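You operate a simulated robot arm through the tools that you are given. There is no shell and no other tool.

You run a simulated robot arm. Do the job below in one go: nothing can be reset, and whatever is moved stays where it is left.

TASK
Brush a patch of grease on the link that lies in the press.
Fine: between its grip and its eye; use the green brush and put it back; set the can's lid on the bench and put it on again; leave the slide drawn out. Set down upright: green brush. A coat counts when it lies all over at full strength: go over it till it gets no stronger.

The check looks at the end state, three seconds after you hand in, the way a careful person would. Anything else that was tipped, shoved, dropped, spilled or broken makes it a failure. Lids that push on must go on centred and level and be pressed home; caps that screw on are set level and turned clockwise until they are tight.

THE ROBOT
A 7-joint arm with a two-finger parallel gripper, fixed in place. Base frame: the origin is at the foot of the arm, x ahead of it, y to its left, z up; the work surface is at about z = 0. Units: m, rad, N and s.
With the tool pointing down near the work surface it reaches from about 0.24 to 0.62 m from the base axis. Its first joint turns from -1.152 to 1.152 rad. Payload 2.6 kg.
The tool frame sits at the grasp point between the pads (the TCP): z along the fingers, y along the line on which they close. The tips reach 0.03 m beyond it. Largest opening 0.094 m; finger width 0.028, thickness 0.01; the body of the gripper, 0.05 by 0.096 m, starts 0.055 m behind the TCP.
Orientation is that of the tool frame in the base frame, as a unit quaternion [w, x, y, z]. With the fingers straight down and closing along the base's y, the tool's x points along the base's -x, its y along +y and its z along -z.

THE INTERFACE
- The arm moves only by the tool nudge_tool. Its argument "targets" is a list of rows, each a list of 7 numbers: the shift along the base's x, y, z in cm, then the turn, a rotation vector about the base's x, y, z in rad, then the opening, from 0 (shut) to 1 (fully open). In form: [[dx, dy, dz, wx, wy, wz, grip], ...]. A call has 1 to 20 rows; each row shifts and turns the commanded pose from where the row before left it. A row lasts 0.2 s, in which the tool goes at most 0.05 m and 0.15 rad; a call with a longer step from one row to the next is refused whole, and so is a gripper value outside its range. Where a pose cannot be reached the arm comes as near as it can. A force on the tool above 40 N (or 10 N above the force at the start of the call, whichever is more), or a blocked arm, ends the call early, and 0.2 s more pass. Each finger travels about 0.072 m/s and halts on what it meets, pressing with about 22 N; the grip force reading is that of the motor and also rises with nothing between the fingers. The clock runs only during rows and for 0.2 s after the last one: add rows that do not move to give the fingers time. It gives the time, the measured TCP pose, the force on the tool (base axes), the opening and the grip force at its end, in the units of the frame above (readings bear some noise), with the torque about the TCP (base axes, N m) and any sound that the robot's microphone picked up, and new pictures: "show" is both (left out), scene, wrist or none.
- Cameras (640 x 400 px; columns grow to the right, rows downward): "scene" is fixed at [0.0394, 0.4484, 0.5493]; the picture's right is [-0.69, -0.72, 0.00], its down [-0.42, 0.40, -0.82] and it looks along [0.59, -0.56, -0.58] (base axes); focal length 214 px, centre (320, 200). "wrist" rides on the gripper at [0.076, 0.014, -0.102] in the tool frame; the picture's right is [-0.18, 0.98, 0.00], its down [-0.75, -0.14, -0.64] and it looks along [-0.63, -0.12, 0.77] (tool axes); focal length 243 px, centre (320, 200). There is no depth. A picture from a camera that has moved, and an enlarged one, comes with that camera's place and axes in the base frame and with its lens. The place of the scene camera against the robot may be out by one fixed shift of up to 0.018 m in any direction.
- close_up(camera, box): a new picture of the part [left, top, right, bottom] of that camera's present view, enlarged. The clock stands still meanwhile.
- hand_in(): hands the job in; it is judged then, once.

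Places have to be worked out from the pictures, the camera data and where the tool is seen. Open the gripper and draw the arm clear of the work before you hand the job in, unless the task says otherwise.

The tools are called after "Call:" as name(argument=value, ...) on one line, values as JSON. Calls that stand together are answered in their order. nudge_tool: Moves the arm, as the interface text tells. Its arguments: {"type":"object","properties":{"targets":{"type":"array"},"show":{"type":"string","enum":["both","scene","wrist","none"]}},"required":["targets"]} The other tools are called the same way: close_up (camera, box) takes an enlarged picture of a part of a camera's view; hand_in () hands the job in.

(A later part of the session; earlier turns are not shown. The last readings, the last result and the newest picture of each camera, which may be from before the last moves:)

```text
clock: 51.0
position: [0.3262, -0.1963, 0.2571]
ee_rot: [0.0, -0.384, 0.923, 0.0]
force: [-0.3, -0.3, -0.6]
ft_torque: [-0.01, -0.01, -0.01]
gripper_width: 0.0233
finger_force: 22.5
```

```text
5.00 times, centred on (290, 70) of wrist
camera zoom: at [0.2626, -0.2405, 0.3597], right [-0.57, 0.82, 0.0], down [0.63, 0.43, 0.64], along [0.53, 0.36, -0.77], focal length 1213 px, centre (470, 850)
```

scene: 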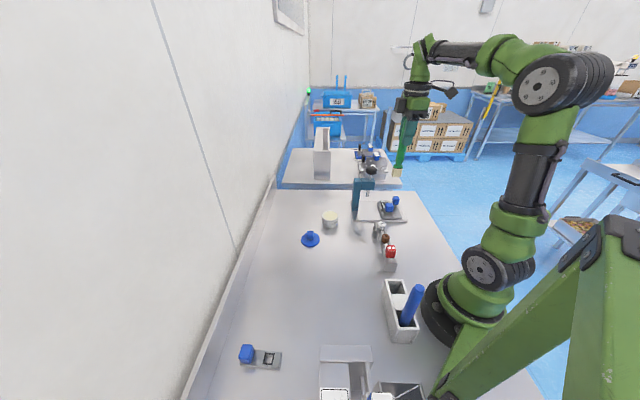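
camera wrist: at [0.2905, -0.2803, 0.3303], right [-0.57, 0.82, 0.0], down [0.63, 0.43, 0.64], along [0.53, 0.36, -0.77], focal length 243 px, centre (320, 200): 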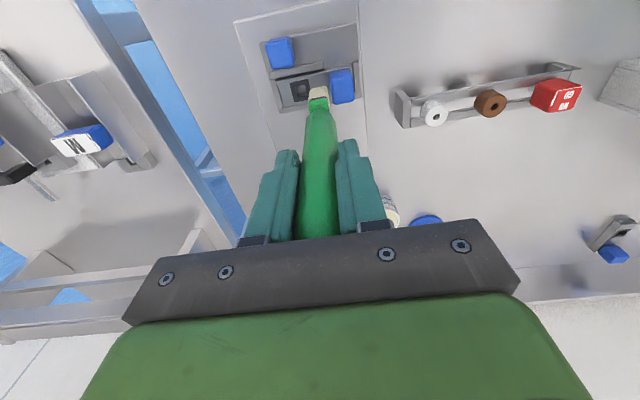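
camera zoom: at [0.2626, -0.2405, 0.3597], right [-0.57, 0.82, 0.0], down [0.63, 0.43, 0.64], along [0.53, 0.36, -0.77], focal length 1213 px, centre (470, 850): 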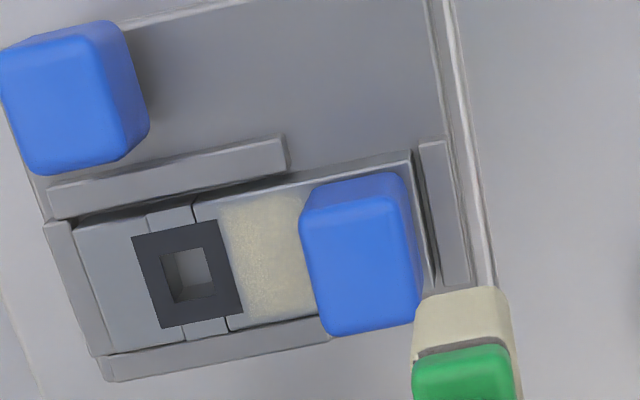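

The coat has grown clearly stronger and covers the gap evenly. I continue with another set of strokes, with slightly wider cross coverage.

Call:
nudge_tool(targets=[[1.4, -2.0, 0, 0, 0, 0, 0], [1.4, -2.0, 0, 0, 0, 0, 0], [0, 0, -3.5, 0, 0, 0, 0], [0, 0, -3.0, 0, 0, 0, 0], [0, 0, -1.2, 0, 0, 0, 0], [0, 0, -0.34, 0, 0, 0, 0], [0.17, -0.17, 0, 0, 0, 0, 0], [-0.17, 0.17, 0, 0, 0, 0, 0], [-0.17, 0.17, 0, 0, 0, 0, 0], [0.17, -0.17, 0, 0, 0, 0, 0], [0.1, 0.1, 0, 0, 0, 0, 0], [0.17, -0.17, 0, 0, 0, 0, 0], [-0.17, 0.17, 0, 0, 0, 0, 0], [-0.17, 0.17, 0, 0, 0, 0, 0], [0.17, -0.17, 0, 0, 0, 0, 0], [-0.1, -0.1, 0, 0, 0, 0, 0], [0.17, -0.17, 0, 0, 0, 0, 0], [-0.17, 0.17, 0, 0, 0, 0, 0], [-0.17, 0.17, 0, 0, 0, 0, 0], [0.17, -0.17, 0, 0, 0, 0, 0]], show="none")

Call:
nudge_tool(targets=[[-0.1, -0.1, 0, 0, 0, 0, 0], [0.17, -0.17, 0, 0, 0, 0, 0], [-0.17, 0.17, 0, 0, 0, 0, 0], [-0.17, 0.17, 0, 0, 0, 0, 0], [0.17, -0.17, 0, 0, 0, 0, 0], [0.1, 0.1, 0, 0, 0, 0, 0], [0.17, -0.17, 0, 0, 0, 0, 0], [-0.17, 0.17, 0, 0, 0, 0, 0], [-0.17, 0.17, 0, 0, 0, 0, 0], [0.17, -0.17, 0, 0, 0, 0, 0], [0, 0, 1.5, 0, 0, 0, 0], [0, 0, 3.5, 0, 0, 0, 0], [0, 0, 3.04, 0, 0, 0, 0], [-1.4, 2.0, 0, 0, 0, 0, 0], [-1.4, 2.0, 0, 0, 0, 0, 0], [0, 0, 0, 0, 0, 0, 0]], show="none")

Call:
close_up(camera="wrist", box=[264, 62, 312, 100])

Call:
close_up(camera="wrist", box=[240, 30, 340, 110])

```text
clock: 55.2
position: [0.3541, -0.2369, 0.1779]
ee_rot: [-0.001, -0.382, 0.924, 0.001]
force: [-1.8, 1.0, 7.6]
ft_torque: [0.22, 0.29, -0.02]
gripper_width: 0.0231
finger_force: 21.9
```

```text
clock: 58.6
position: [0.326, -0.1966, 0.2587]
ee_rot: [0.001, -0.383, 0.924, 0.0]
force: [-0.3, 0.5, -1.5]
ft_torque: [0.0, 0.04, 0.01]
gripper_width: 0.0235
finger_force: 21.7
```

```text
10.53 times, centred on (288, 81) of wrist
camera zoom: at [0.263, -0.2408, 0.3614], right [-0.57, 0.82, 0.0], down [0.63, 0.43, 0.64], along [0.53, 0.36, -0.77], focal length 2554 px, centre (657, 1453)
```

zoom: 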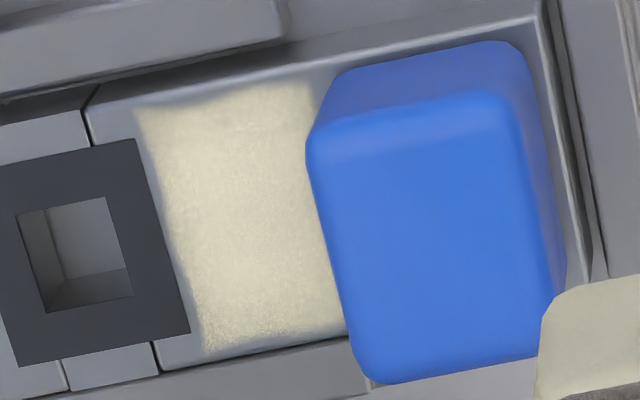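

```text
5.00 times, centred on (290, 70) of wrist
camera zoom: at [0.263, -0.2408, 0.3614], right [-0.57, 0.82, 0.0], down [0.63, 0.43, 0.64], along [0.53, 0.36, -0.77], focal length 1213 px, centre (470, 850)
```

zoom: 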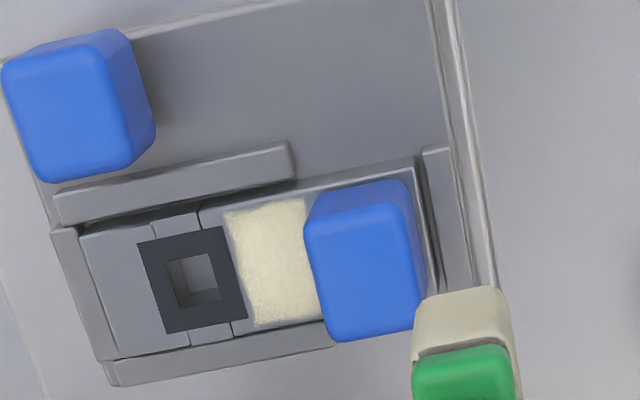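

The coat is now much denser. I do another full set and compare to see whether it still gains strength.

Call:
nudge_tool(targets=[[1.4, -2.0, 0, 0, 0, 0, 0], [1.4, -2.0, 0, 0, 0, 0, 0], [0, 0, -3.5, 0, 0, 0, 0], [0, 0, -3.0, 0, 0, 0, 0], [0, 0, -1.2, 0, 0, 0, 0], [0, 0, -0.34, 0, 0, 0, 0], [0.17, -0.17, 0, 0, 0, 0, 0], [-0.17, 0.17, 0, 0, 0, 0, 0], [-0.17, 0.17, 0, 0, 0, 0, 0], [0.17, -0.17, 0, 0, 0, 0, 0], [0.1, 0.1, 0, 0, 0, 0, 0], [0.17, -0.17, 0, 0, 0, 0, 0], [-0.17, 0.17, 0, 0, 0, 0, 0], [-0.17, 0.17, 0, 0, 0, 0, 0], [0.17, -0.17, 0, 0, 0, 0, 0], [-0.1, -0.1, 0, 0, 0, 0, 0], [0.17, -0.17, 0, 0, 0, 0, 0], [-0.17, 0.17, 0, 0, 0, 0, 0], [-0.17, 0.17, 0, 0, 0, 0, 0], [0.17, -0.17, 0, 0, 0, 0, 0]], show="none")

Call:
nudge_tool(targets=[[-0.12, -0.12, 0, 0, 0, 0, 0], [0.17, -0.17, 0, 0, 0, 0, 0], [-0.17, 0.17, 0, 0, 0, 0, 0], [-0.17, 0.17, 0, 0, 0, 0, 0], [0.17, -0.17, 0, 0, 0, 0, 0], [0.12, 0.12, 0, 0, 0, 0, 0], [0.17, -0.17, 0, 0, 0, 0, 0], [-0.17, 0.17, 0, 0, 0, 0, 0], [-0.17, 0.17, 0, 0, 0, 0, 0], [0.17, -0.17, 0, 0, 0, 0, 0], [0, 0, 1.5, 0, 0, 0, 0], [0, 0, 3.5, 0, 0, 0, 0], [0, 0, 3.04, 0, 0, 0, 0], [-1.4, 2.0, 0, 0, 0, 0, 0], [-1.4, 2.0, 0, 0, 0, 0, 0], [0, 0, 0, 0, 0, 0, 0]], show="none")

Call:
close_up(camera="wrist", box=[264, 62, 312, 100])

Call:
close_up(camera="wrist", box=[240, 30, 340, 110])

```text
clock: 62.8
position: [0.3553, -0.2359, 0.1776]
ee_rot: [0.0, -0.383, 0.924, 0.0]
force: [0.0, -0.4, -0.9]
ft_torque: [0.0, -0.01, -0.03]
gripper_width: 0.0235
finger_force: 22.3
```

```text
clock: 66.2
position: [0.3277, -0.1971, 0.2575]
ee_rot: [0.001, -0.384, 0.923, 0.001]
force: [-0.2, 0.0, -0.8]
ft_torque: [-0.03, 0.0, 0.02]
gripper_width: 0.0232
finger_force: 22.1
```

```text
10.53 times, centred on (288, 81) of wrist
camera zoom: at [0.2634, -0.2414, 0.3603], right [-0.57, 0.82, 0.0], down [0.63, 0.43, 0.64], along [0.53, 0.36, -0.77], focal length 2554 px, centre (657, 1453)
```

zoom: 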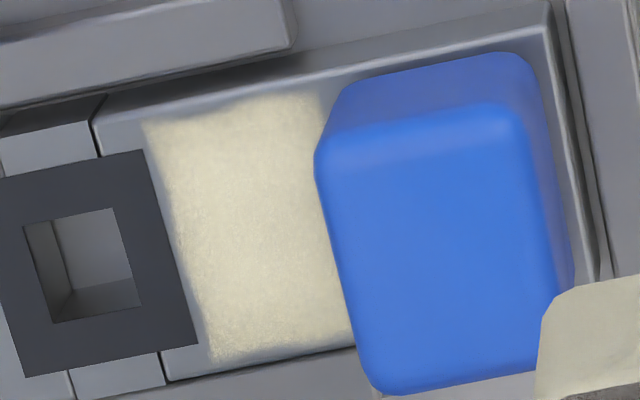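

```text
5.00 times, centred on (290, 70) of wrist
camera zoom: at [0.2634, -0.2414, 0.3603], right [-0.57, 0.82, 0.0], down [0.63, 0.43, 0.64], along [0.53, 0.36, -0.77], focal length 1213 px, centre (470, 850)
```

zoom: 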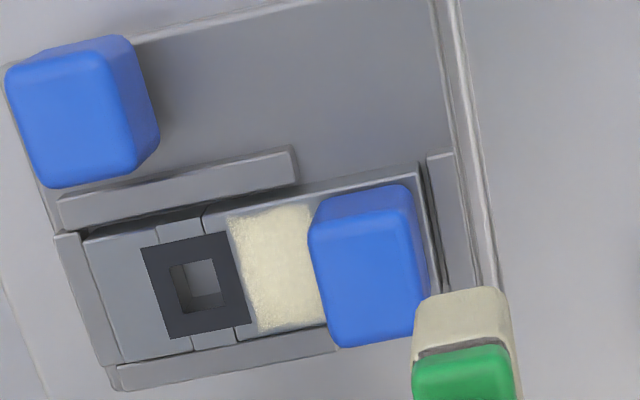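

The last set showed almost no contact force, so the brush has slid up a little in the grip; the coat is close to full. I reload at the can to finish with certainty.

Call:
nudge_tool(targets=[[0, 0, 3.4, 0, 0, 0, 0], [0, 0, 3.4, 0, 0, 0, 0], [0, 0, 3.4, 0, 0, 0, 0], [2.42, 2.75, 0, 0, 0, 0, 0], [2.42, 2.75, 0, 0, 0, 0, 0], [2.42, 2.75, 0, 0, 0, 0, 0], [2.42, 2.75, 0, 0, 0, 0, 0], [2.43, 2.75, 0, 0, 0, 0, 0], [2.43, 2.76, 0, 0, 0, 0, 0], [0, 0, 0, 0, 0, 0, 0], [0, 0, -4.0, 0, 0, 0, 0], [0, 0, -4.0, 0, 0, 0, 0], [0, 0, -4.0, 0, 0, 0, 0], [0, 0, -3.0, 0, 0, 0, 0], [0, 0, 0, 0, 0, 0, 0]], show="none")

Call:
close_up(camera="scene", box=[310, 190, 350, 235])

Call:
close_up(camera="wrist", box=[270, 40, 370, 130])

```text
clock: 69.4
position: [0.4711, -0.0305, 0.208]
ee_rot: [0.0, -0.382, 0.924, 0.001]
force: [0.8, 0.0, 1.2]
ft_torque: [-0.01, 0.0, 0.02]
gripper_width: 0.0235
finger_force: 22.0
```

```text
8.89 times, centred on (330, 212) of scene
camera zoom: at [0.0394, 0.4484, 0.5493], right [-0.69, -0.72, 0.0], down [-0.42, 0.4, -0.82], along [0.59, -0.56, -0.58], focal length 1906 px, centre (231, 89)
```

zoom: 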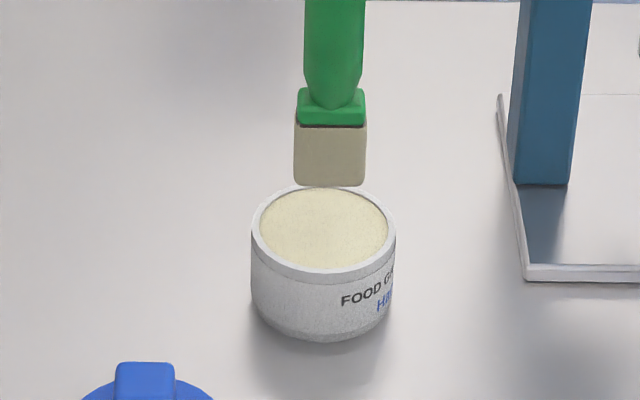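

```text
4.44 times, centred on (320, 85) of wrist
camera zoom: at [0.4071, -0.0748, 0.3108], right [-0.57, 0.82, 0.0], down [0.63, 0.43, 0.64], along [0.53, 0.36, -0.77], focal length 1078 px, centre (320, 711)
```

zoom: 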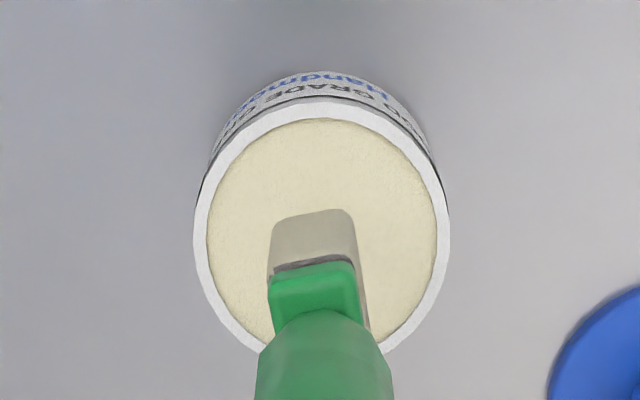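

The brush is centred over the can again; I dip until contact.

Call:
nudge_tool(targets=[[0, 0, -1.2, 0, 0, 0, 0], [0, 0, -0.8, 0, 0, 0, 0], [0, 0, -0.4, 0, 0, 0, 0], [0, 0, -0.2, 0, 0, 0, 0], [0, 0, 0, 0, 0, 0, 0]], show="none")

Call:
close_up(camera="scene", box=[310, 190, 350, 235])

```text
clock: 70.6
position: [0.472, -0.0318, 0.1827]
ee_rot: [0.0, -0.383, 0.924, 0.0]
force: [0.2, -1.0, -0.4]
ft_torque: [-0.03, -0.02, 0.0]
gripper_width: 0.0233
finger_force: 21.7
```

```text
8.89 times, centred on (330, 212) of scene
camera zoom: at [0.0394, 0.4484, 0.5493], right [-0.69, -0.72, 0.0], down [-0.42, 0.4, -0.82], along [0.59, -0.56, -0.58], focal length 1906 px, centre (231, 89)
```

zoom: 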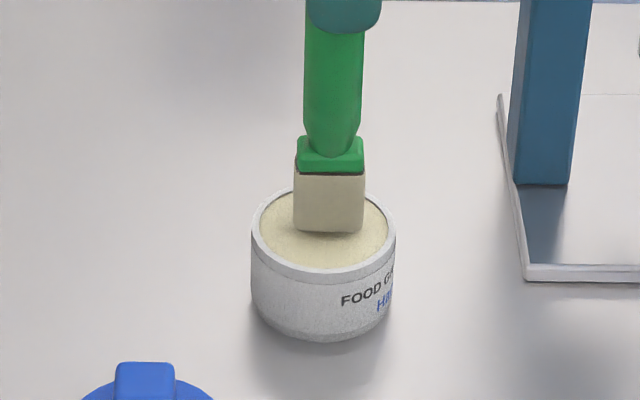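

No contact yet; I lower by 1 mm steps.

Call:
nudge_tool(targets=[[0, 0, -0.1, 0, 0, 0, 0], [0, 0, -0.1, 0, 0, 0, 0], [0, 0, 0, 0, 0, 0, 0]], show="none")

Call:
close_up(camera="scene", box=[310, 190, 350, 235])

```text
clock: 71.4
position: [0.4705, -0.0302, 0.1814]
ee_rot: [0.0, -0.383, 0.924, 0.0]
force: [-0.2, -0.2, 0.1]
ft_torque: [0.02, -0.01, -0.01]
gripper_width: 0.0234
finger_force: 21.7
```

```text
8.89 times, centred on (330, 212) of scene
camera zoom: at [0.0394, 0.4484, 0.5493], right [-0.69, -0.72, 0.0], down [-0.42, 0.4, -0.82], along [0.59, -0.56, -0.58], focal length 1906 px, centre (231, 89)
```

zoom: 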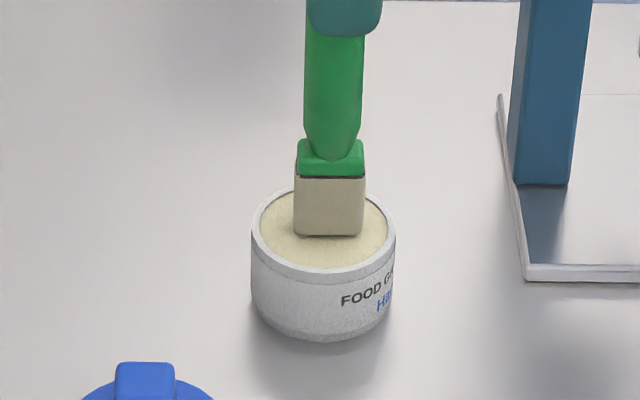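

Still free; two more millimetres.

Call:
nudge_tool(targets=[[0, 0, -0.1, 0, 0, 0, 0], [0, 0, -0.1, 0, 0, 0, 0], [0, 0, 0, 0, 0, 0, 0]], show="none")

Call:
close_up(camera="scene", box=[310, 190, 350, 235])

```text
clock: 72.2
position: [0.4714, -0.0307, 0.1815]
ee_rot: [0.001, -0.382, 0.924, -0.001]
force: [-4.3, -0.3, 15.6]
ft_torque: [-0.07, 0.56, 0.01]
gripper_width: 0.0236
finger_force: 22.0
```

```text
8.89 times, centred on (330, 212) of scene
camera zoom: at [0.0393, 0.4484, 0.5493], right [-0.69, -0.72, 0.0], down [-0.42, 0.4, -0.82], along [0.59, -0.56, -0.58], focal length 1906 px, centre (231, 89)
```

zoom: 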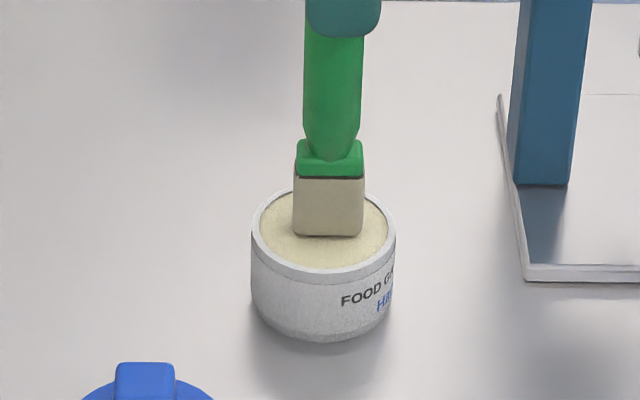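

Loaded again (15.6 N contact); the brush has slid about 3 mm up in the grip, which explains the missing contact. I return above the link gap.

Call:
nudge_tool(targets=[[0, 0, 2.0, 0, 0, 0, 0], [0, 0, 4.0, 0, 0, 0, 0], [0, 0, 4.0, 0, 0, 0, 0], [0, 0, 4.0, 0, 0, 0, 0], [0, 0, 4.0, 0, 0, 0, 0], [-1.68, -2.93, 0, 0, 0, 0, 0], [-1.68, -2.93, 0, 0, 0, 0, 0], [-1.68, -2.93, 0, 0, 0, 0, 0], [-1.68, -2.93, 0, 0, 0, 0, 0], [-1.68, -2.93, 0, 0, 0, 0, 0], [-1.67, -2.93, 0, 0, 0, 0, 0], [-1.67, -2.93, 0, 0, 0, 0, 0], [0, 0, 0, 0, 0, 0, 0], [0, 0, -4.0, 0, 0, 0, 0], [0, 0, -4.0, 0, 0, 0, 0], [0, 0, -4.0, 0, 0, 0, 0], [0, 0, -3.5, 0, 0, 0, 0], [0, 0, -1.5, 0, 0, 0, 0], [0, 0, -0.8, 0, 0, 0, 0], [0, 0, 0, 0, 0, 0, 0]], show="none")

Call:
close_up(camera="wrist", box=[290, 66, 360, 118])

Call:
close_up(camera="scene", box=[374, 190, 404, 212])

```text
clock: 76.4
position: [0.3545, -0.2366, 0.1812]
ee_rot: [0.0, -0.384, 0.923, 0.0]
force: [-0.3, -0.7, -0.7]
ft_torque: [-0.01, 0.02, -0.03]
gripper_width: 0.0233
finger_force: 21.7
```

```text
7.69 times, centred on (325, 92) of wrist
camera zoom: at [0.2901, -0.2817, 0.2843], right [-0.57, 0.82, 0.0], down [0.63, 0.43, 0.64], along [0.53, 0.36, -0.77], focal length 1866 px, centre (282, 1031)
```

zoom: 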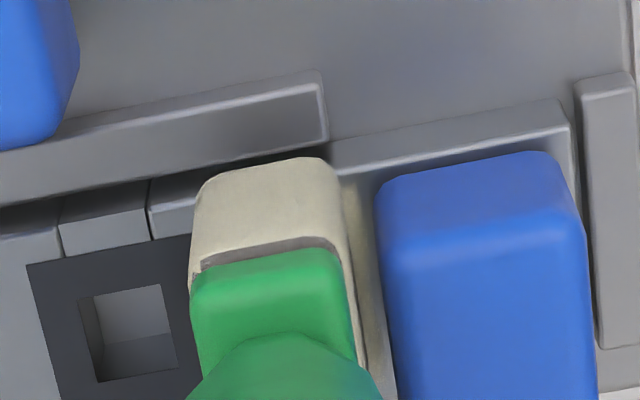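

```text
16.00 times, centred on (389, 201) of scene
camera zoom: at [0.0394, 0.4484, 0.5493], right [-0.69, -0.72, 0.0], down [-0.42, 0.4, -0.82], along [0.59, -0.56, -0.58], focal length 3432 px, centre (-784, 184)
```

zoom: 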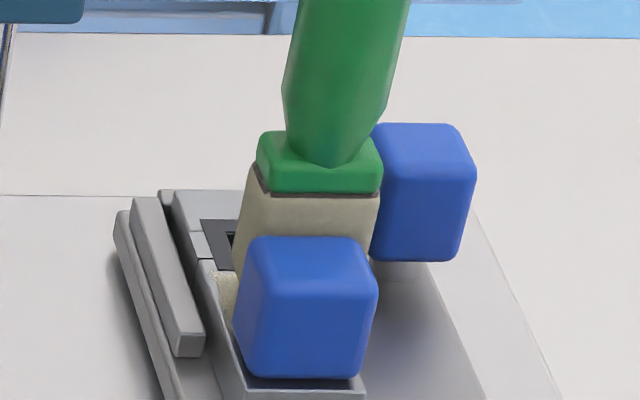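

The link now appears about 4 mm farther toward +e1 in the wrist view than before, so something drifted. I compare with the fixed scene camera using the same box as earlier.

Call:
close_up(camera="scene", box=[370, 185, 410, 217])

Call:
close_up(camera="scene", box=[300, 160, 460, 260])

```text
12.50 times, centred on (390, 201) of scene
camera zoom: at [0.0394, 0.4484, 0.5493], right [-0.69, -0.72, 0.0], down [-0.42, 0.4, -0.82], along [0.59, -0.56, -0.58], focal length 2681 px, centre (-555, 188)
```

zoom: 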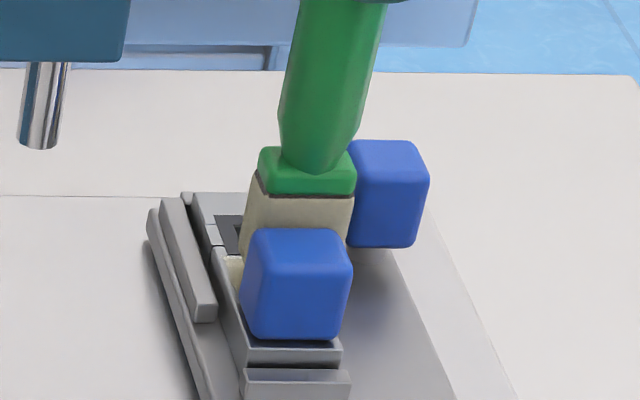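

```text
4.00 times, centred on (380, 210) of scene
camera zoom: at [0.0394, 0.4484, 0.5493], right [-0.69, -0.72, 0.0], down [-0.42, 0.4, -0.82], along [0.59, -0.56, -0.58], focal length 858 px, centre (80, 160)
```

zoom: 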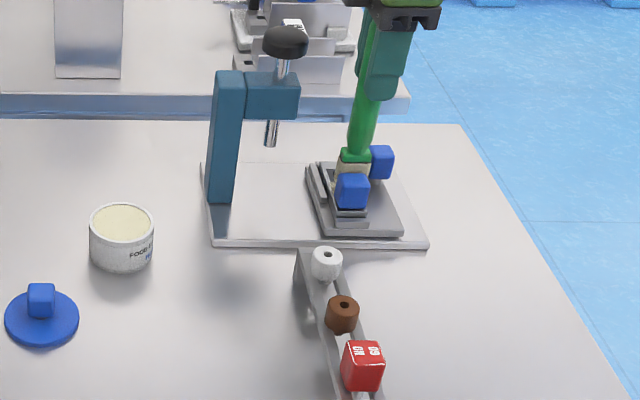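

The slide has crept about 3 mm toward the ram under the cross strokes (ram and base unchanged). I shift the brush 3.5 mm along +e1 to re-centre on the link, will stroke only lengthwise from now on, and correct the slide at the end.

Call:
nudge_tool(targets=[[0.25, 0.25, 0, 0, 0, 0, 0], [0, 0, -0.2, 0, 0, 0, 0], [0, 0, 0, 0, 0, 0, 0]], show="none")

Call:
close_up(camera="wrist", box=[290, 66, 360, 118])

Call:
close_up(camera="scene", box=[374, 190, 404, 212])

```text
clock: 77.2
position: [0.3565, -0.2351, 0.1791]
ee_rot: [0.0, -0.382, 0.924, 0.0]
force: [-0.7, 0.2, -1.1]
ft_torque: [-0.01, 0.04, 0.01]
gripper_width: 0.0235
finger_force: 21.9
```

```text
7.69 times, centred on (325, 92) of wrist
camera zoom: at [0.2927, -0.2792, 0.282], right [-0.57, 0.82, 0.0], down [0.63, 0.43, 0.64], along [0.53, 0.36, -0.77], focal length 1866 px, centre (282, 1031)
```

zoom: 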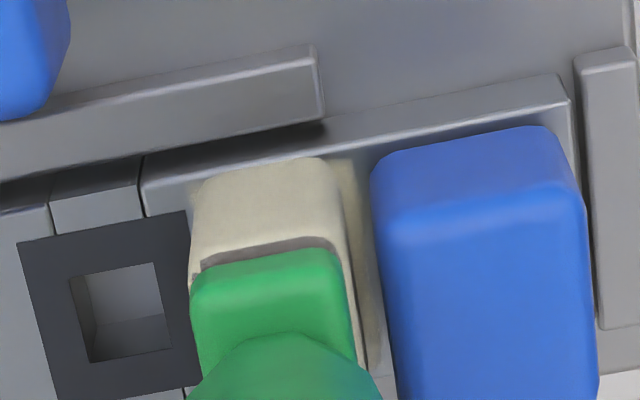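

```text
16.00 times, centred on (389, 201) of scene
camera zoom: at [0.0394, 0.4484, 0.5493], right [-0.69, -0.72, 0.0], down [-0.42, 0.4, -0.82], along [0.59, -0.56, -0.58], focal length 3432 px, centre (-784, 184)
```

zoom: 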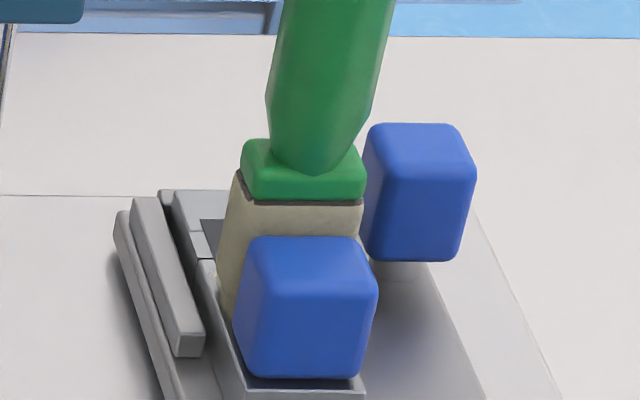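

Centred again. I lower toward contact.

Call:
nudge_tool(targets=[[0, 0, -0.2, 0, 0, 0, 0], [0, 0, -0.1, 0, 0, 0, 0], [0, 0, -0.1, 0, 0, 0, 0], [0, 0, 0, 0, 0, 0, 0]], show="none")

```text
clock: 78.2
position: [0.3563, -0.2336, 0.1769]
ee_rot: [0.001, -0.383, 0.924, 0.0]
force: [-1.7, 1.1, 12.4]
ft_torque: [0.25, 0.17, 0.0]
gripper_width: 0.0236
finger_force: 22.6
```

Contact at 12 N. I stroke only lengthwise (±2.4 mm) for several cycles.

Call:
nudge_tool(targets=[[0.17, -0.17, 0, 0, 0, 0, 0], [-0.17, 0.17, 0, 0, 0, 0, 0], [-0.17, 0.17, 0, 0, 0, 0, 0], [0.17, -0.17, 0, 0, 0, 0, 0], [0.17, -0.17, 0, 0, 0, 0, 0], [-0.17, 0.17, 0, 0, 0, 0, 0], [-0.17, 0.17, 0, 0, 0, 0, 0], [0.17, -0.17, 0, 0, 0, 0, 0], [0.17, -0.17, 0, 0, 0, 0, 0], [-0.17, 0.17, 0, 0, 0, 0, 0], [-0.17, 0.17, 0, 0, 0, 0, 0], [0.17, -0.17, 0, 0, 0, 0, 0]], show="none")

Call:
close_up(camera="scene", box=[370, 185, 410, 217])

Call:
close_up(camera="wrist", box=[290, 66, 360, 118])

```text
clock: 80.8
position: [0.3558, -0.234, 0.1755]
ee_rot: [0.0, -0.383, 0.924, 0.0]
force: [-2.7, 2.4, 7.8]
ft_torque: [0.29, 0.23, 0.02]
gripper_width: 0.0233
finger_force: 21.5
```

```text
12.50 times, centred on (390, 201) of scene
camera zoom: at [0.0394, 0.4484, 0.5493], right [-0.69, -0.72, 0.0], down [-0.42, 0.4, -0.82], along [0.59, -0.56, -0.58], focal length 2681 px, centre (-555, 188)
```

zoom: 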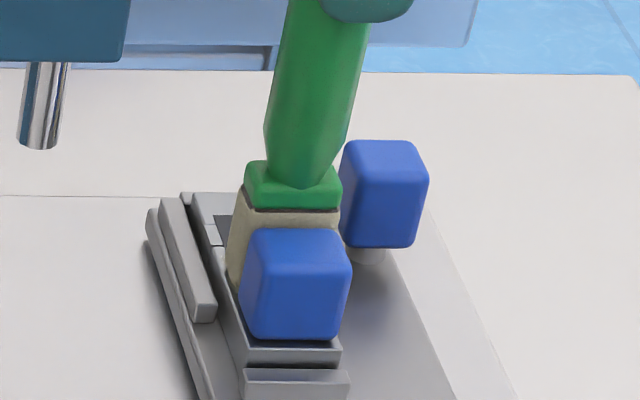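

```text
7.69 times, centred on (325, 92) of wrist
camera zoom: at [0.2924, -0.2784, 0.2781], right [-0.57, 0.82, 0.0], down [0.63, 0.43, 0.64], along [0.53, 0.36, -0.77], focal length 1866 px, centre (282, 1031)
```

zoom: 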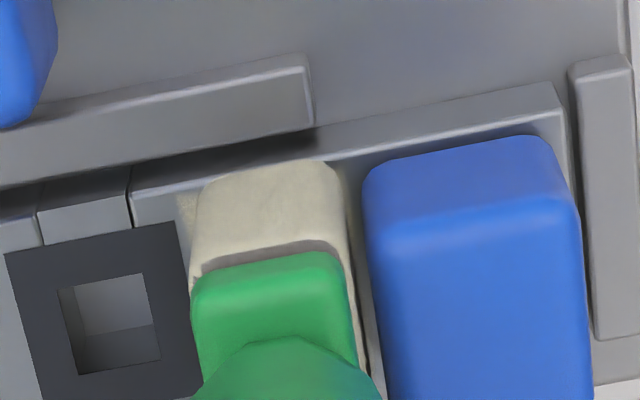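

Contact holds at 8 N and the slide stays put. More lengthwise strokes, then I lift and look.

Call:
nudge_tool(targets=[[0.2, -0.2, 0, 0, 0, 0, 0], [-0.2, 0.2, 0, 0, 0, 0, 0], [-0.15, 0.15, 0, 0, 0, 0, 0], [0.15, -0.15, 0, 0, 0, 0, 0], [0.2, -0.2, 0, 0, 0, 0, 0], [-0.2, 0.2, 0, 0, 0, 0, 0], [-0.15, 0.15, 0, 0, 0, 0, 0], [0.15, -0.15, 0, 0, 0, 0, 0], [0.2, -0.2, 0, 0, 0, 0, 0], [-0.2, 0.2, 0, 0, 0, 0, 0], [0, 0, 1.5, 0, 0, 0, 0], [0, 0, 3.5, 0, 0, 0, 0], [0, 0, 3.2, 0, 0, 0, 0], [-1.4, 2.0, 0, 0, 0, 0, 0], [-1.4, 2.0, 0, 0, 0, 0, 0], [0, 0, 0, 0, 0, 0, 0]], show="none")

Call:
close_up(camera="wrist", box=[264, 62, 312, 100])

Call:
close_up(camera="wrist", box=[240, 30, 340, 110])

Call:
close_up(camera="scene", box=[370, 185, 410, 217])

```text
clock: 84.2
position: [0.3279, -0.1935, 0.2573]
ee_rot: [0.0, -0.384, 0.923, -0.001]
force: [0.2, -0.5, -0.6]
ft_torque: [0.01, 0.02, -0.01]
gripper_width: 0.0235
finger_force: 22.2
```

```text
10.53 times, centred on (288, 81) of wrist
camera zoom: at [0.2638, -0.2371, 0.3609], right [-0.57, 0.82, 0.0], down [0.63, 0.43, 0.64], along [0.53, 0.36, -0.77], focal length 2554 px, centre (657, 1453)
```

zoom: 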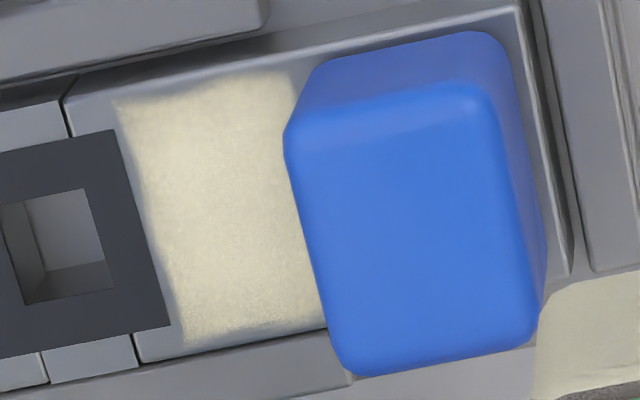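

```text
5.00 times, centred on (290, 70) of wrist
camera zoom: at [0.2638, -0.2371, 0.3609], right [-0.57, 0.82, 0.0], down [0.63, 0.43, 0.64], along [0.53, 0.36, -0.77], focal length 1213 px, centre (470, 850)
```

zoom: 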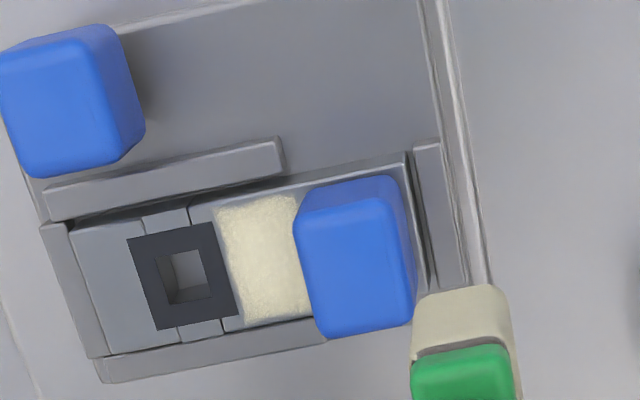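

```text
12.50 times, centred on (390, 201) of scene
camera zoom: at [0.0394, 0.4484, 0.5493], right [-0.69, -0.72, 0.0], down [-0.42, 0.4, -0.82], along [0.59, -0.56, -0.58], focal length 2681 px, centre (-555, 188)
```

zoom: 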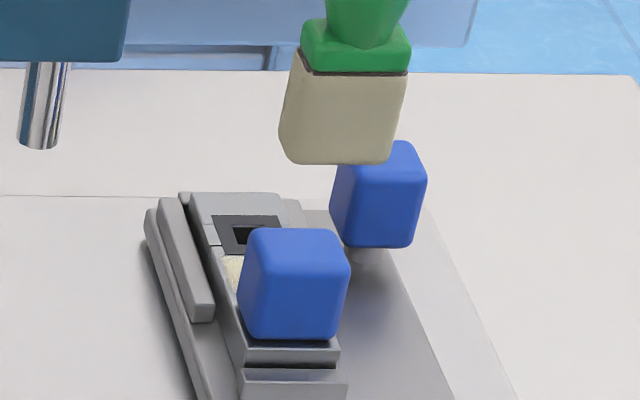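

The coat now looks even and strong; only narrow strips at the side edges are thinner. I do one more pass slightly offset to +e1, then drag slowly toward −e1 (which also draws the slide back out), with lengthwise strokes at each side.

Call:
nudge_tool(targets=[[1.45, -1.95, 0, 0, 0, 0, 0], [1.46, -1.95, 0, 0, 0, 0, 0], [0, 0, -3.5, 0, 0, 0, 0], [0, 0, -3.0, 0, 0, 0, 0], [0, 0, -1.2, 0, 0, 0, 0], [0, 0, -0.4, 0, 0, 0, 0], [0, 0, -0.13, 0, 0, 0, 0], [0.17, -0.17, 0, 0, 0, 0, 0], [-0.17, 0.17, 0, 0, 0, 0, 0], [-0.15, 0.15, 0, 0, 0, 0, 0], [0.15, -0.15, 0, 0, 0, 0, 0], [0, 0, 0, 0, 0, 0, 0]], show="none")

Call:
close_up(camera="scene", box=[370, 185, 410, 217])

```text
clock: 86.8
position: [0.3564, -0.2348, 0.1767]
ee_rot: [0.0, -0.384, 0.923, 0.0]
force: [-0.1, 0.7, -0.9]
ft_torque: [0.04, 0.0, -0.02]
gripper_width: 0.0234
finger_force: 22.0
```

```text
12.50 times, centred on (390, 201) of scene
camera zoom: at [0.0394, 0.4484, 0.5493], right [-0.69, -0.72, 0.0], down [-0.42, 0.4, -0.82], along [0.59, -0.56, -0.58], focal length 2681 px, centre (-555, 188)
```

zoom: 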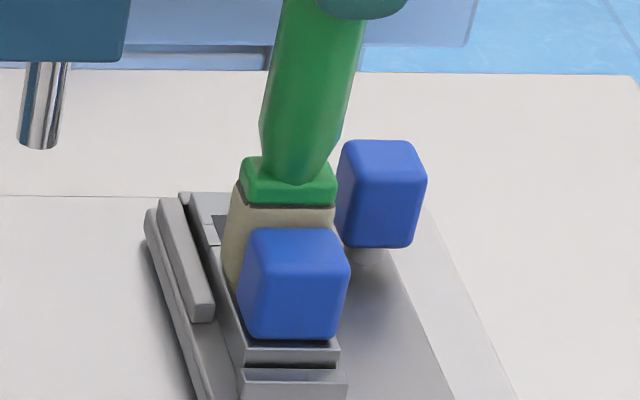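

No contact force, so the brush has crept up in the grip again. I lower by half-millimetre steps until it touches.

Call:
nudge_tool(targets=[[0, 0, -0.05, 0, 0, 0, 0], [0, 0, -0.05, 0, 0, 0, 0], [0, 0, -0.05, 0, 0, 0, 0], [0, 0, 0, 0, 0, 0, 0]], show="none")

```text
clock: 87.8
position: [0.3563, -0.2341, 0.1753]
ee_rot: [0.001, -0.382, 0.924, 0.0]
force: [-1.8, 1.4, 10.5]
ft_torque: [0.18, 0.19, 0.0]
gripper_width: 0.0236
finger_force: 22.2
```

10 N contact. I stroke lengthwise, then drag slowly 3 mm toward −e1 and stroke lengthwise again.

Call:
nudge_tool(targets=[[0.17, -0.17, 0, 0, 0, 0, 0], [-0.17, 0.17, 0, 0, 0, 0, 0], [-0.15, 0.15, 0, 0, 0, 0, 0], [0.15, -0.15, 0, 0, 0, 0, 0], [0.17, -0.17, 0, 0, 0, 0, 0], [-0.17, 0.17, 0, 0, 0, 0, 0], [-0.15, 0.15, 0, 0, 0, 0, 0], [0.15, -0.15, 0, 0, 0, 0, 0], [-0.07, -0.07, 0, 0, 0, 0, 0], [-0.07, -0.07, 0, 0, 0, 0, 0], [-0.07, -0.07, 0, 0, 0, 0, 0], [0, 0, 0, 0, 0, 0, 0]], show="none")

Call:
close_up(camera="scene", box=[370, 185, 410, 217])

Call:
close_up(camera="wrist", box=[290, 66, 360, 118])

```text
clock: 90.4
position: [0.3558, -0.237, 0.1732]
ee_rot: [0.0, -0.384, 0.923, 0.0]
force: [0.3, 1.1, 18.1]
ft_torque: [0.22, -0.02, 0.03]
gripper_width: 0.0232
finger_force: 21.7
```

```text
12.50 times, centred on (390, 201) of scene
camera zoom: at [0.0393, 0.4485, 0.5493], right [-0.69, -0.72, 0.0], down [-0.42, 0.4, -0.82], along [0.59, -0.56, -0.58], focal length 2681 px, centre (-555, 188)
```

zoom: 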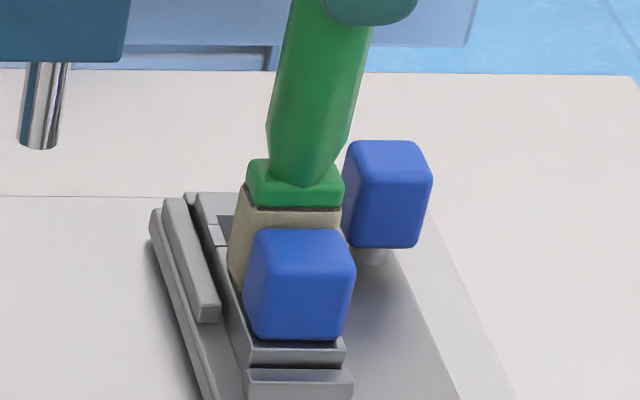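

```text
7.69 times, centred on (325, 92) of wrist
camera zoom: at [0.2918, -0.2799, 0.2765], right [-0.57, 0.82, 0.0], down [0.63, 0.43, 0.64], along [0.53, 0.36, -0.77], focal length 1866 px, centre (282, 1031)
```

zoom: 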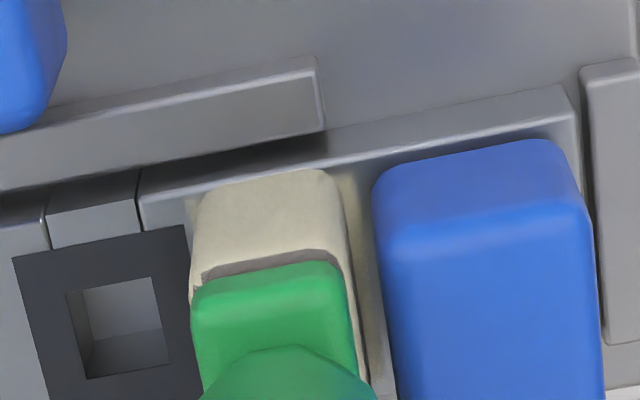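

The slide came back by about 1.4 mm with the drag. I drag 2 mm more toward −e1.

Call:
nudge_tool(targets=[[-0.05, -0.05, 0, 0, 0, 0, 0], [-0.05, -0.05, 0, 0, 0, 0, 0], [-0.05, -0.05, 0, 0, 0, 0, 0], [0, 0, 0, 0, 0, 0, 0]], show="none")

Call:
close_up(camera="scene", box=[370, 185, 410, 217])

Call:
close_up(camera="wrist", box=[290, 66, 360, 118])

```text
clock: 91.4
position: [0.3546, -0.2386, 0.1734]
ee_rot: [0.0, -0.383, 0.924, 0.0]
force: [-0.7, 2.3, 17.3]
ft_torque: [0.35, 0.09, 0.01]
gripper_width: 0.0234
finger_force: 22.0
```

```text
12.50 times, centred on (390, 201) of scene
camera zoom: at [0.0394, 0.4485, 0.5493], right [-0.69, -0.72, 0.0], down [-0.42, 0.4, -0.82], along [0.59, -0.56, -0.58], focal length 2681 px, centre (-555, 188)
```

zoom: 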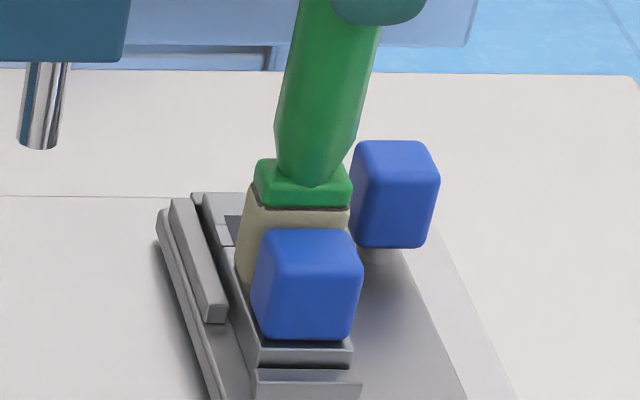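

```text
7.69 times, centred on (325, 92) of wrist
camera zoom: at [0.2902, -0.282, 0.2765], right [-0.57, 0.82, 0.0], down [0.63, 0.43, 0.64], along [0.53, 0.36, -0.77], focal length 1866 px, centre (282, 1031)
```

zoom: 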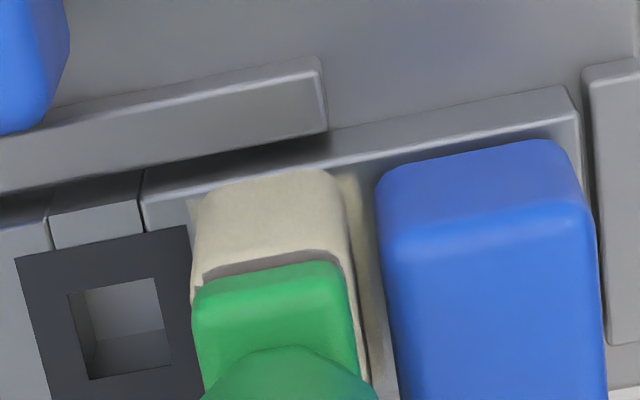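

The slide is back at its former place exactly. I add a few more lengthwise strokes here, then lift straight up and inspect.

Call:
nudge_tool(targets=[[0.17, -0.17, 0, 0, 0, 0, 0], [-0.17, 0.17, 0, 0, 0, 0, 0], [-0.17, 0.17, 0, 0, 0, 0, 0], [0.17, -0.17, 0, 0, 0, 0, 0], [0.17, -0.17, 0, 0, 0, 0, 0], [-0.17, 0.17, 0, 0, 0, 0, 0], [-0.17, 0.17, 0, 0, 0, 0, 0], [0.17, -0.17, 0, 0, 0, 0, 0], [0.17, -0.17, 0, 0, 0, 0, 0], [-0.17, 0.17, 0, 0, 0, 0, 0], [0, 0, 1.5, 0, 0, 0, 0], [0, 0, 3.5, 0, 0, 0, 0], [0, 0, 3.3, 0, 0, 0, 0], [-1.4, 2.0, 0, 0, 0, 0, 0], [-1.4, 2.0, 0, 0, 0, 0, 0], [0, 0, 0, 0, 0, 0, 0]], show="none")

Call:
close_up(camera="wrist", box=[264, 62, 312, 100])

Call:
close_up(camera="wrist", box=[240, 30, 340, 110])

Call:
close_up(camera="scene", box=[370, 185, 410, 217])

```text
clock: 94.8
position: [0.3255, -0.1973, 0.2569]
ee_rot: [0.0, -0.383, 0.924, 0.0]
force: [-0.4, 0.3, -0.1]
ft_torque: [0.01, 0.0, 0.01]
gripper_width: 0.0236
finger_force: 21.9
```

```text
10.53 times, centred on (288, 81) of wrist
camera zoom: at [0.2621, -0.2412, 0.3593], right [-0.57, 0.82, 0.0], down [0.63, 0.43, 0.64], along [0.53, 0.36, -0.77], focal length 2554 px, centre (657, 1453)
```

zoom: 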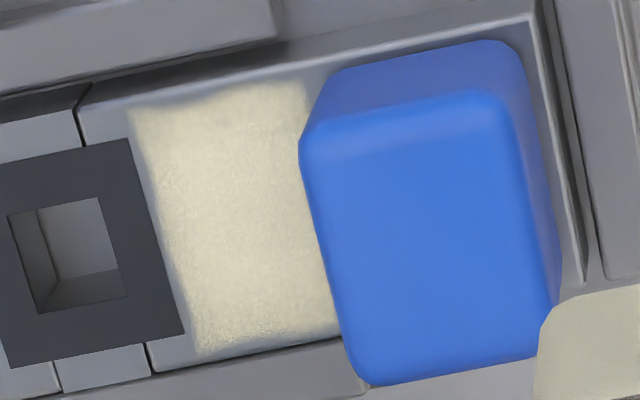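

```text
5.00 times, centred on (290, 70) of wrist
camera zoom: at [0.2621, -0.2412, 0.3593], right [-0.57, 0.82, 0.0], down [0.63, 0.43, 0.64], along [0.53, 0.36, -0.77], focal length 1213 px, centre (470, 850)
```

zoom: 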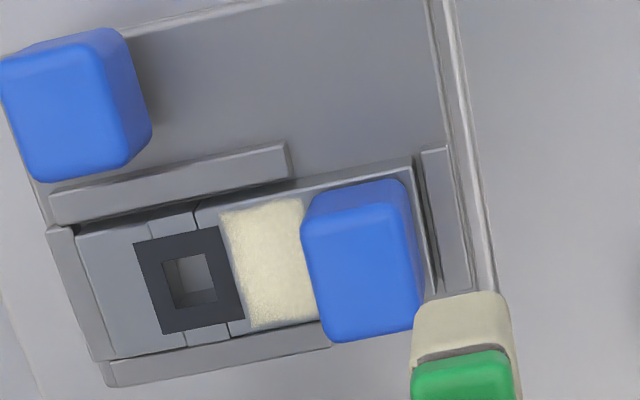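

```text
12.50 times, centred on (390, 201) of scene
camera zoom: at [0.0394, 0.4484, 0.5493], right [-0.69, -0.72, 0.0], down [-0.42, 0.4, -0.82], along [0.59, -0.56, -0.58], focal length 2681 px, centre (-555, 188)
```

zoom: 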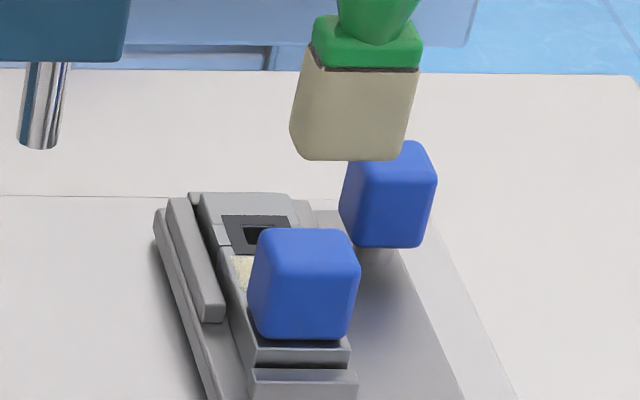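

The coat's outline and strength look unchanged from the previous look, so it appears saturated. I zoom further to check evenness.

Call:
close_up(camera="wrist", box=[272, 66, 292, 98])

```text
12.50 times, centred on (282, 82) of wrist
camera zoom: at [0.2621, -0.2412, 0.3593], right [-0.57, 0.82, 0.0], down [0.63, 0.43, 0.64], along [0.53, 0.36, -0.77], focal length 3033 px, centre (795, 1675)
```

zoom: 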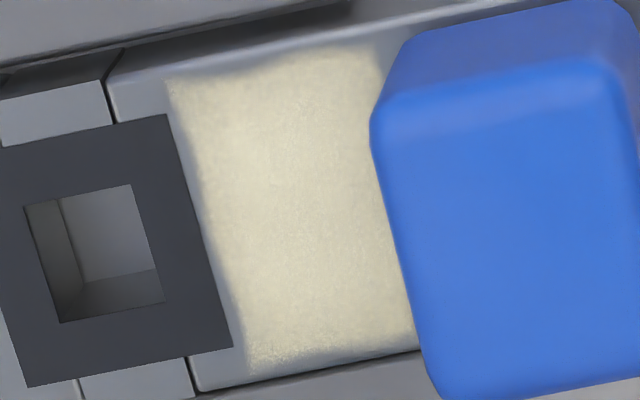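

The coat is even. I check the strip right beside the grip from the other side by moving the hand past the link.

Call:
nudge_tool(targets=[[1.7, -2.15, 0, 0, 0, 0, 0], [1.7, -2.15, 0, 0, 0, 0, 0], [1.7, -2.15, 0, 0, 0, 0, 0], [1.7, -2.15, 0, 0, 0, 0, 0], [0, 0, 0, 0, 0, 0, 0]], show="wrist")

Call:
close_up(camera="wrist", box=[320, 40, 400, 100])

```text
clock: 96.0
position: [0.3945, -0.2826, 0.2581]
ee_rot: [0.0, -0.384, 0.923, 0.0]
force: [0.1, 0.1, -1.6]
ft_torque: [-0.04, 0.01, 0.0]
gripper_width: 0.0235
finger_force: 22.2
camera wrist: at [0.3308, -0.3272, 0.3608], right [-0.57, 0.82, 0.0], down [0.63, 0.43, 0.64], along [0.53, 0.36, -0.77], focal length 243 px, centre (320, 200)
```

wrist: 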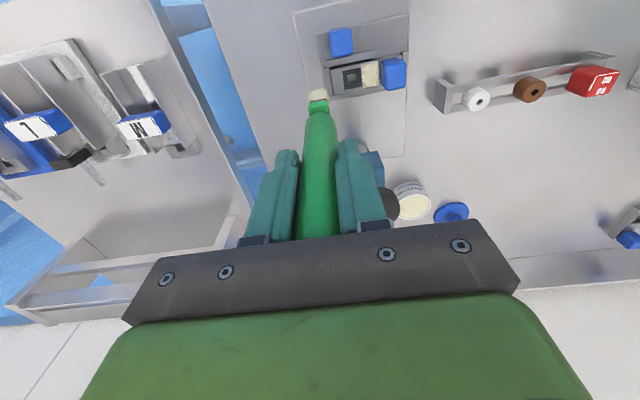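

```text
6.67 times, centred on (360, 70) of wrist
camera zoom: at [0.3308, -0.3272, 0.3608], right [-0.57, 0.82, 0.0], down [0.63, 0.43, 0.64], along [0.53, 0.36, -0.77], focal length 1618 px, centre (53, 1067)
```

zoom: 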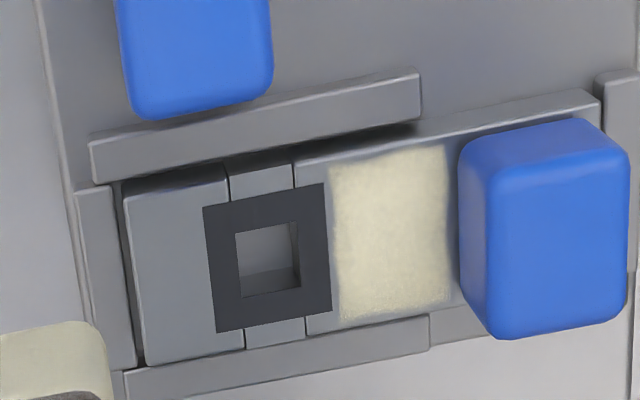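

The coat is an even, opaque rectangle between eye and grip with clean surroundings. Now I carry the brush back to its spot, turning the tool −90° again, and stop above the bench.

Call:
nudge_tool(targets=[[0, 0, 2.0, 0, 0, 0, 0], [0, 0, 2.0, 0, 0, 0, 0], [-1.61, 0.28, 0, 0, 0, -0.1309, 0], [-1.61, 0.28, 0, 0, 0, -0.1309, 0], [-1.61, 0.28, 0, 0, 0, -0.1309, 0], [-1.61, 0.28, 0, 0, 0, -0.1309, 0], [-1.61, 0.28, 0, 0, 0, -0.1309, 0], [-1.61, 0.28, 0, 0, 0, -0.1309, 0], [-1.61, 0.28, 0, 0, 0, -0.1309, 0], [-1.61, 0.28, 0, 0, 0, -0.1309, 0], [-1.61, 0.28, 0, 0, 0, -0.1309, 0], [-1.61, 0.28, 0, 0, 0, -0.1309, 0], [-1.62, 0.27, 0, 0, 0, -0.1309, 0], [-1.62, 0.26, 0, 0, 0, -0.1309, 0], [0, 0, 0, 0, 0, 0, 0], [0, 0, -4.0, 0, 0, 0, 0], [0, 0, -4.0, 0, 0, 0, 0], [0, 0, -4.0, 0, 0, 0, 0], [0, 0, -1.5, 0, 0, 0, 0], [0, 0, 0, 0, 0, 0, 0]], show="both")

Call:
close_up(camera="scene", box=[390, 150, 490, 250])

Call:
close_up(camera="scene", box=[412, 215, 442, 240])

```text
clock: 100.2
position: [0.1991, -0.2481, 0.1633]
ee_rot: [0.0, 0.382, 0.924, 0.001]
force: [0.6, -0.2, -0.8]
ft_torque: [0.0, 0.02, -0.02]
gripper_width: 0.0236
finger_force: 21.9
camera wrist: at [0.1562, -0.185, 0.2649], right [0.82, 0.57, 0.0], down [0.43, -0.63, 0.64], along [0.36, -0.53, -0.77], focal length 243 px, centre (320, 200)
```

scene: 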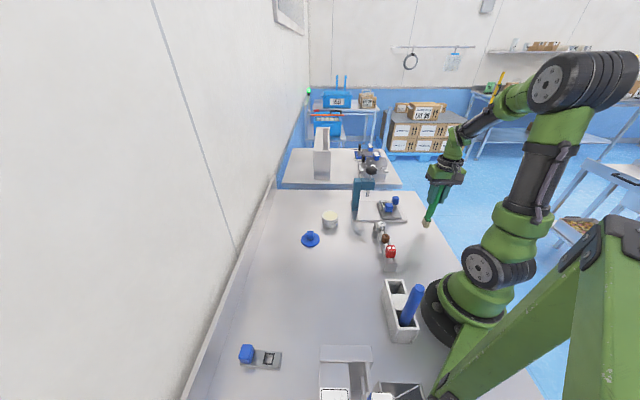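
wrist: 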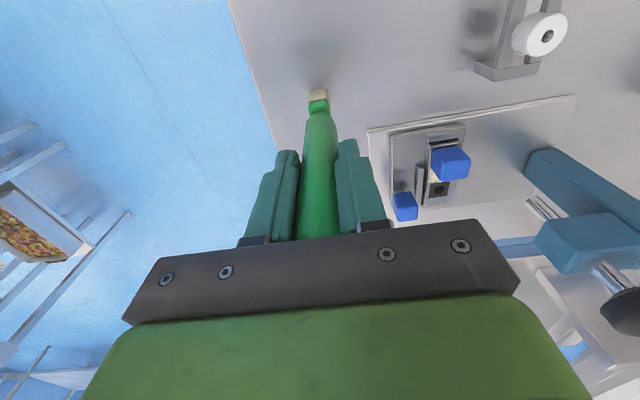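

```text
4.00 times, centred on (440, 200) of scene
camera zoom: at [0.0394, 0.4484, 0.5493], right [-0.69, -0.72, 0.0], down [-0.42, 0.4, -0.82], along [0.59, -0.56, -0.58], focal length 858 px, centre (-160, 200)
```

zoom: 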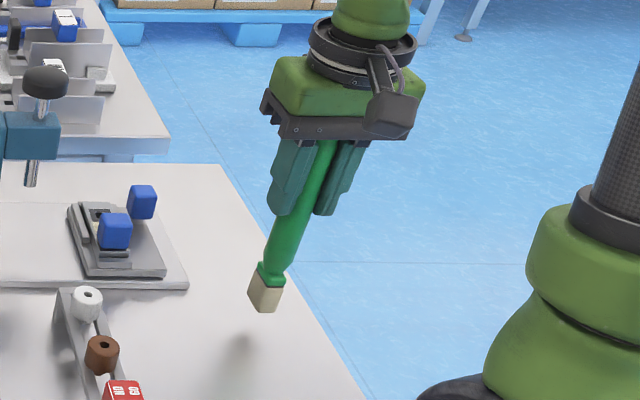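

```text
16.00 times, centred on (427, 228) of scene
camera zoom: at [0.0394, 0.4484, 0.5493], right [-0.69, -0.72, 0.0], down [-0.42, 0.4, -0.82], along [0.59, -0.56, -0.58], focal length 3432 px, centre (-1392, -240)
```

zoom: 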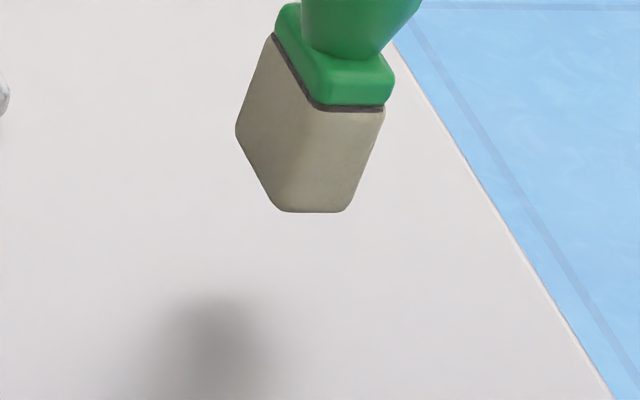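

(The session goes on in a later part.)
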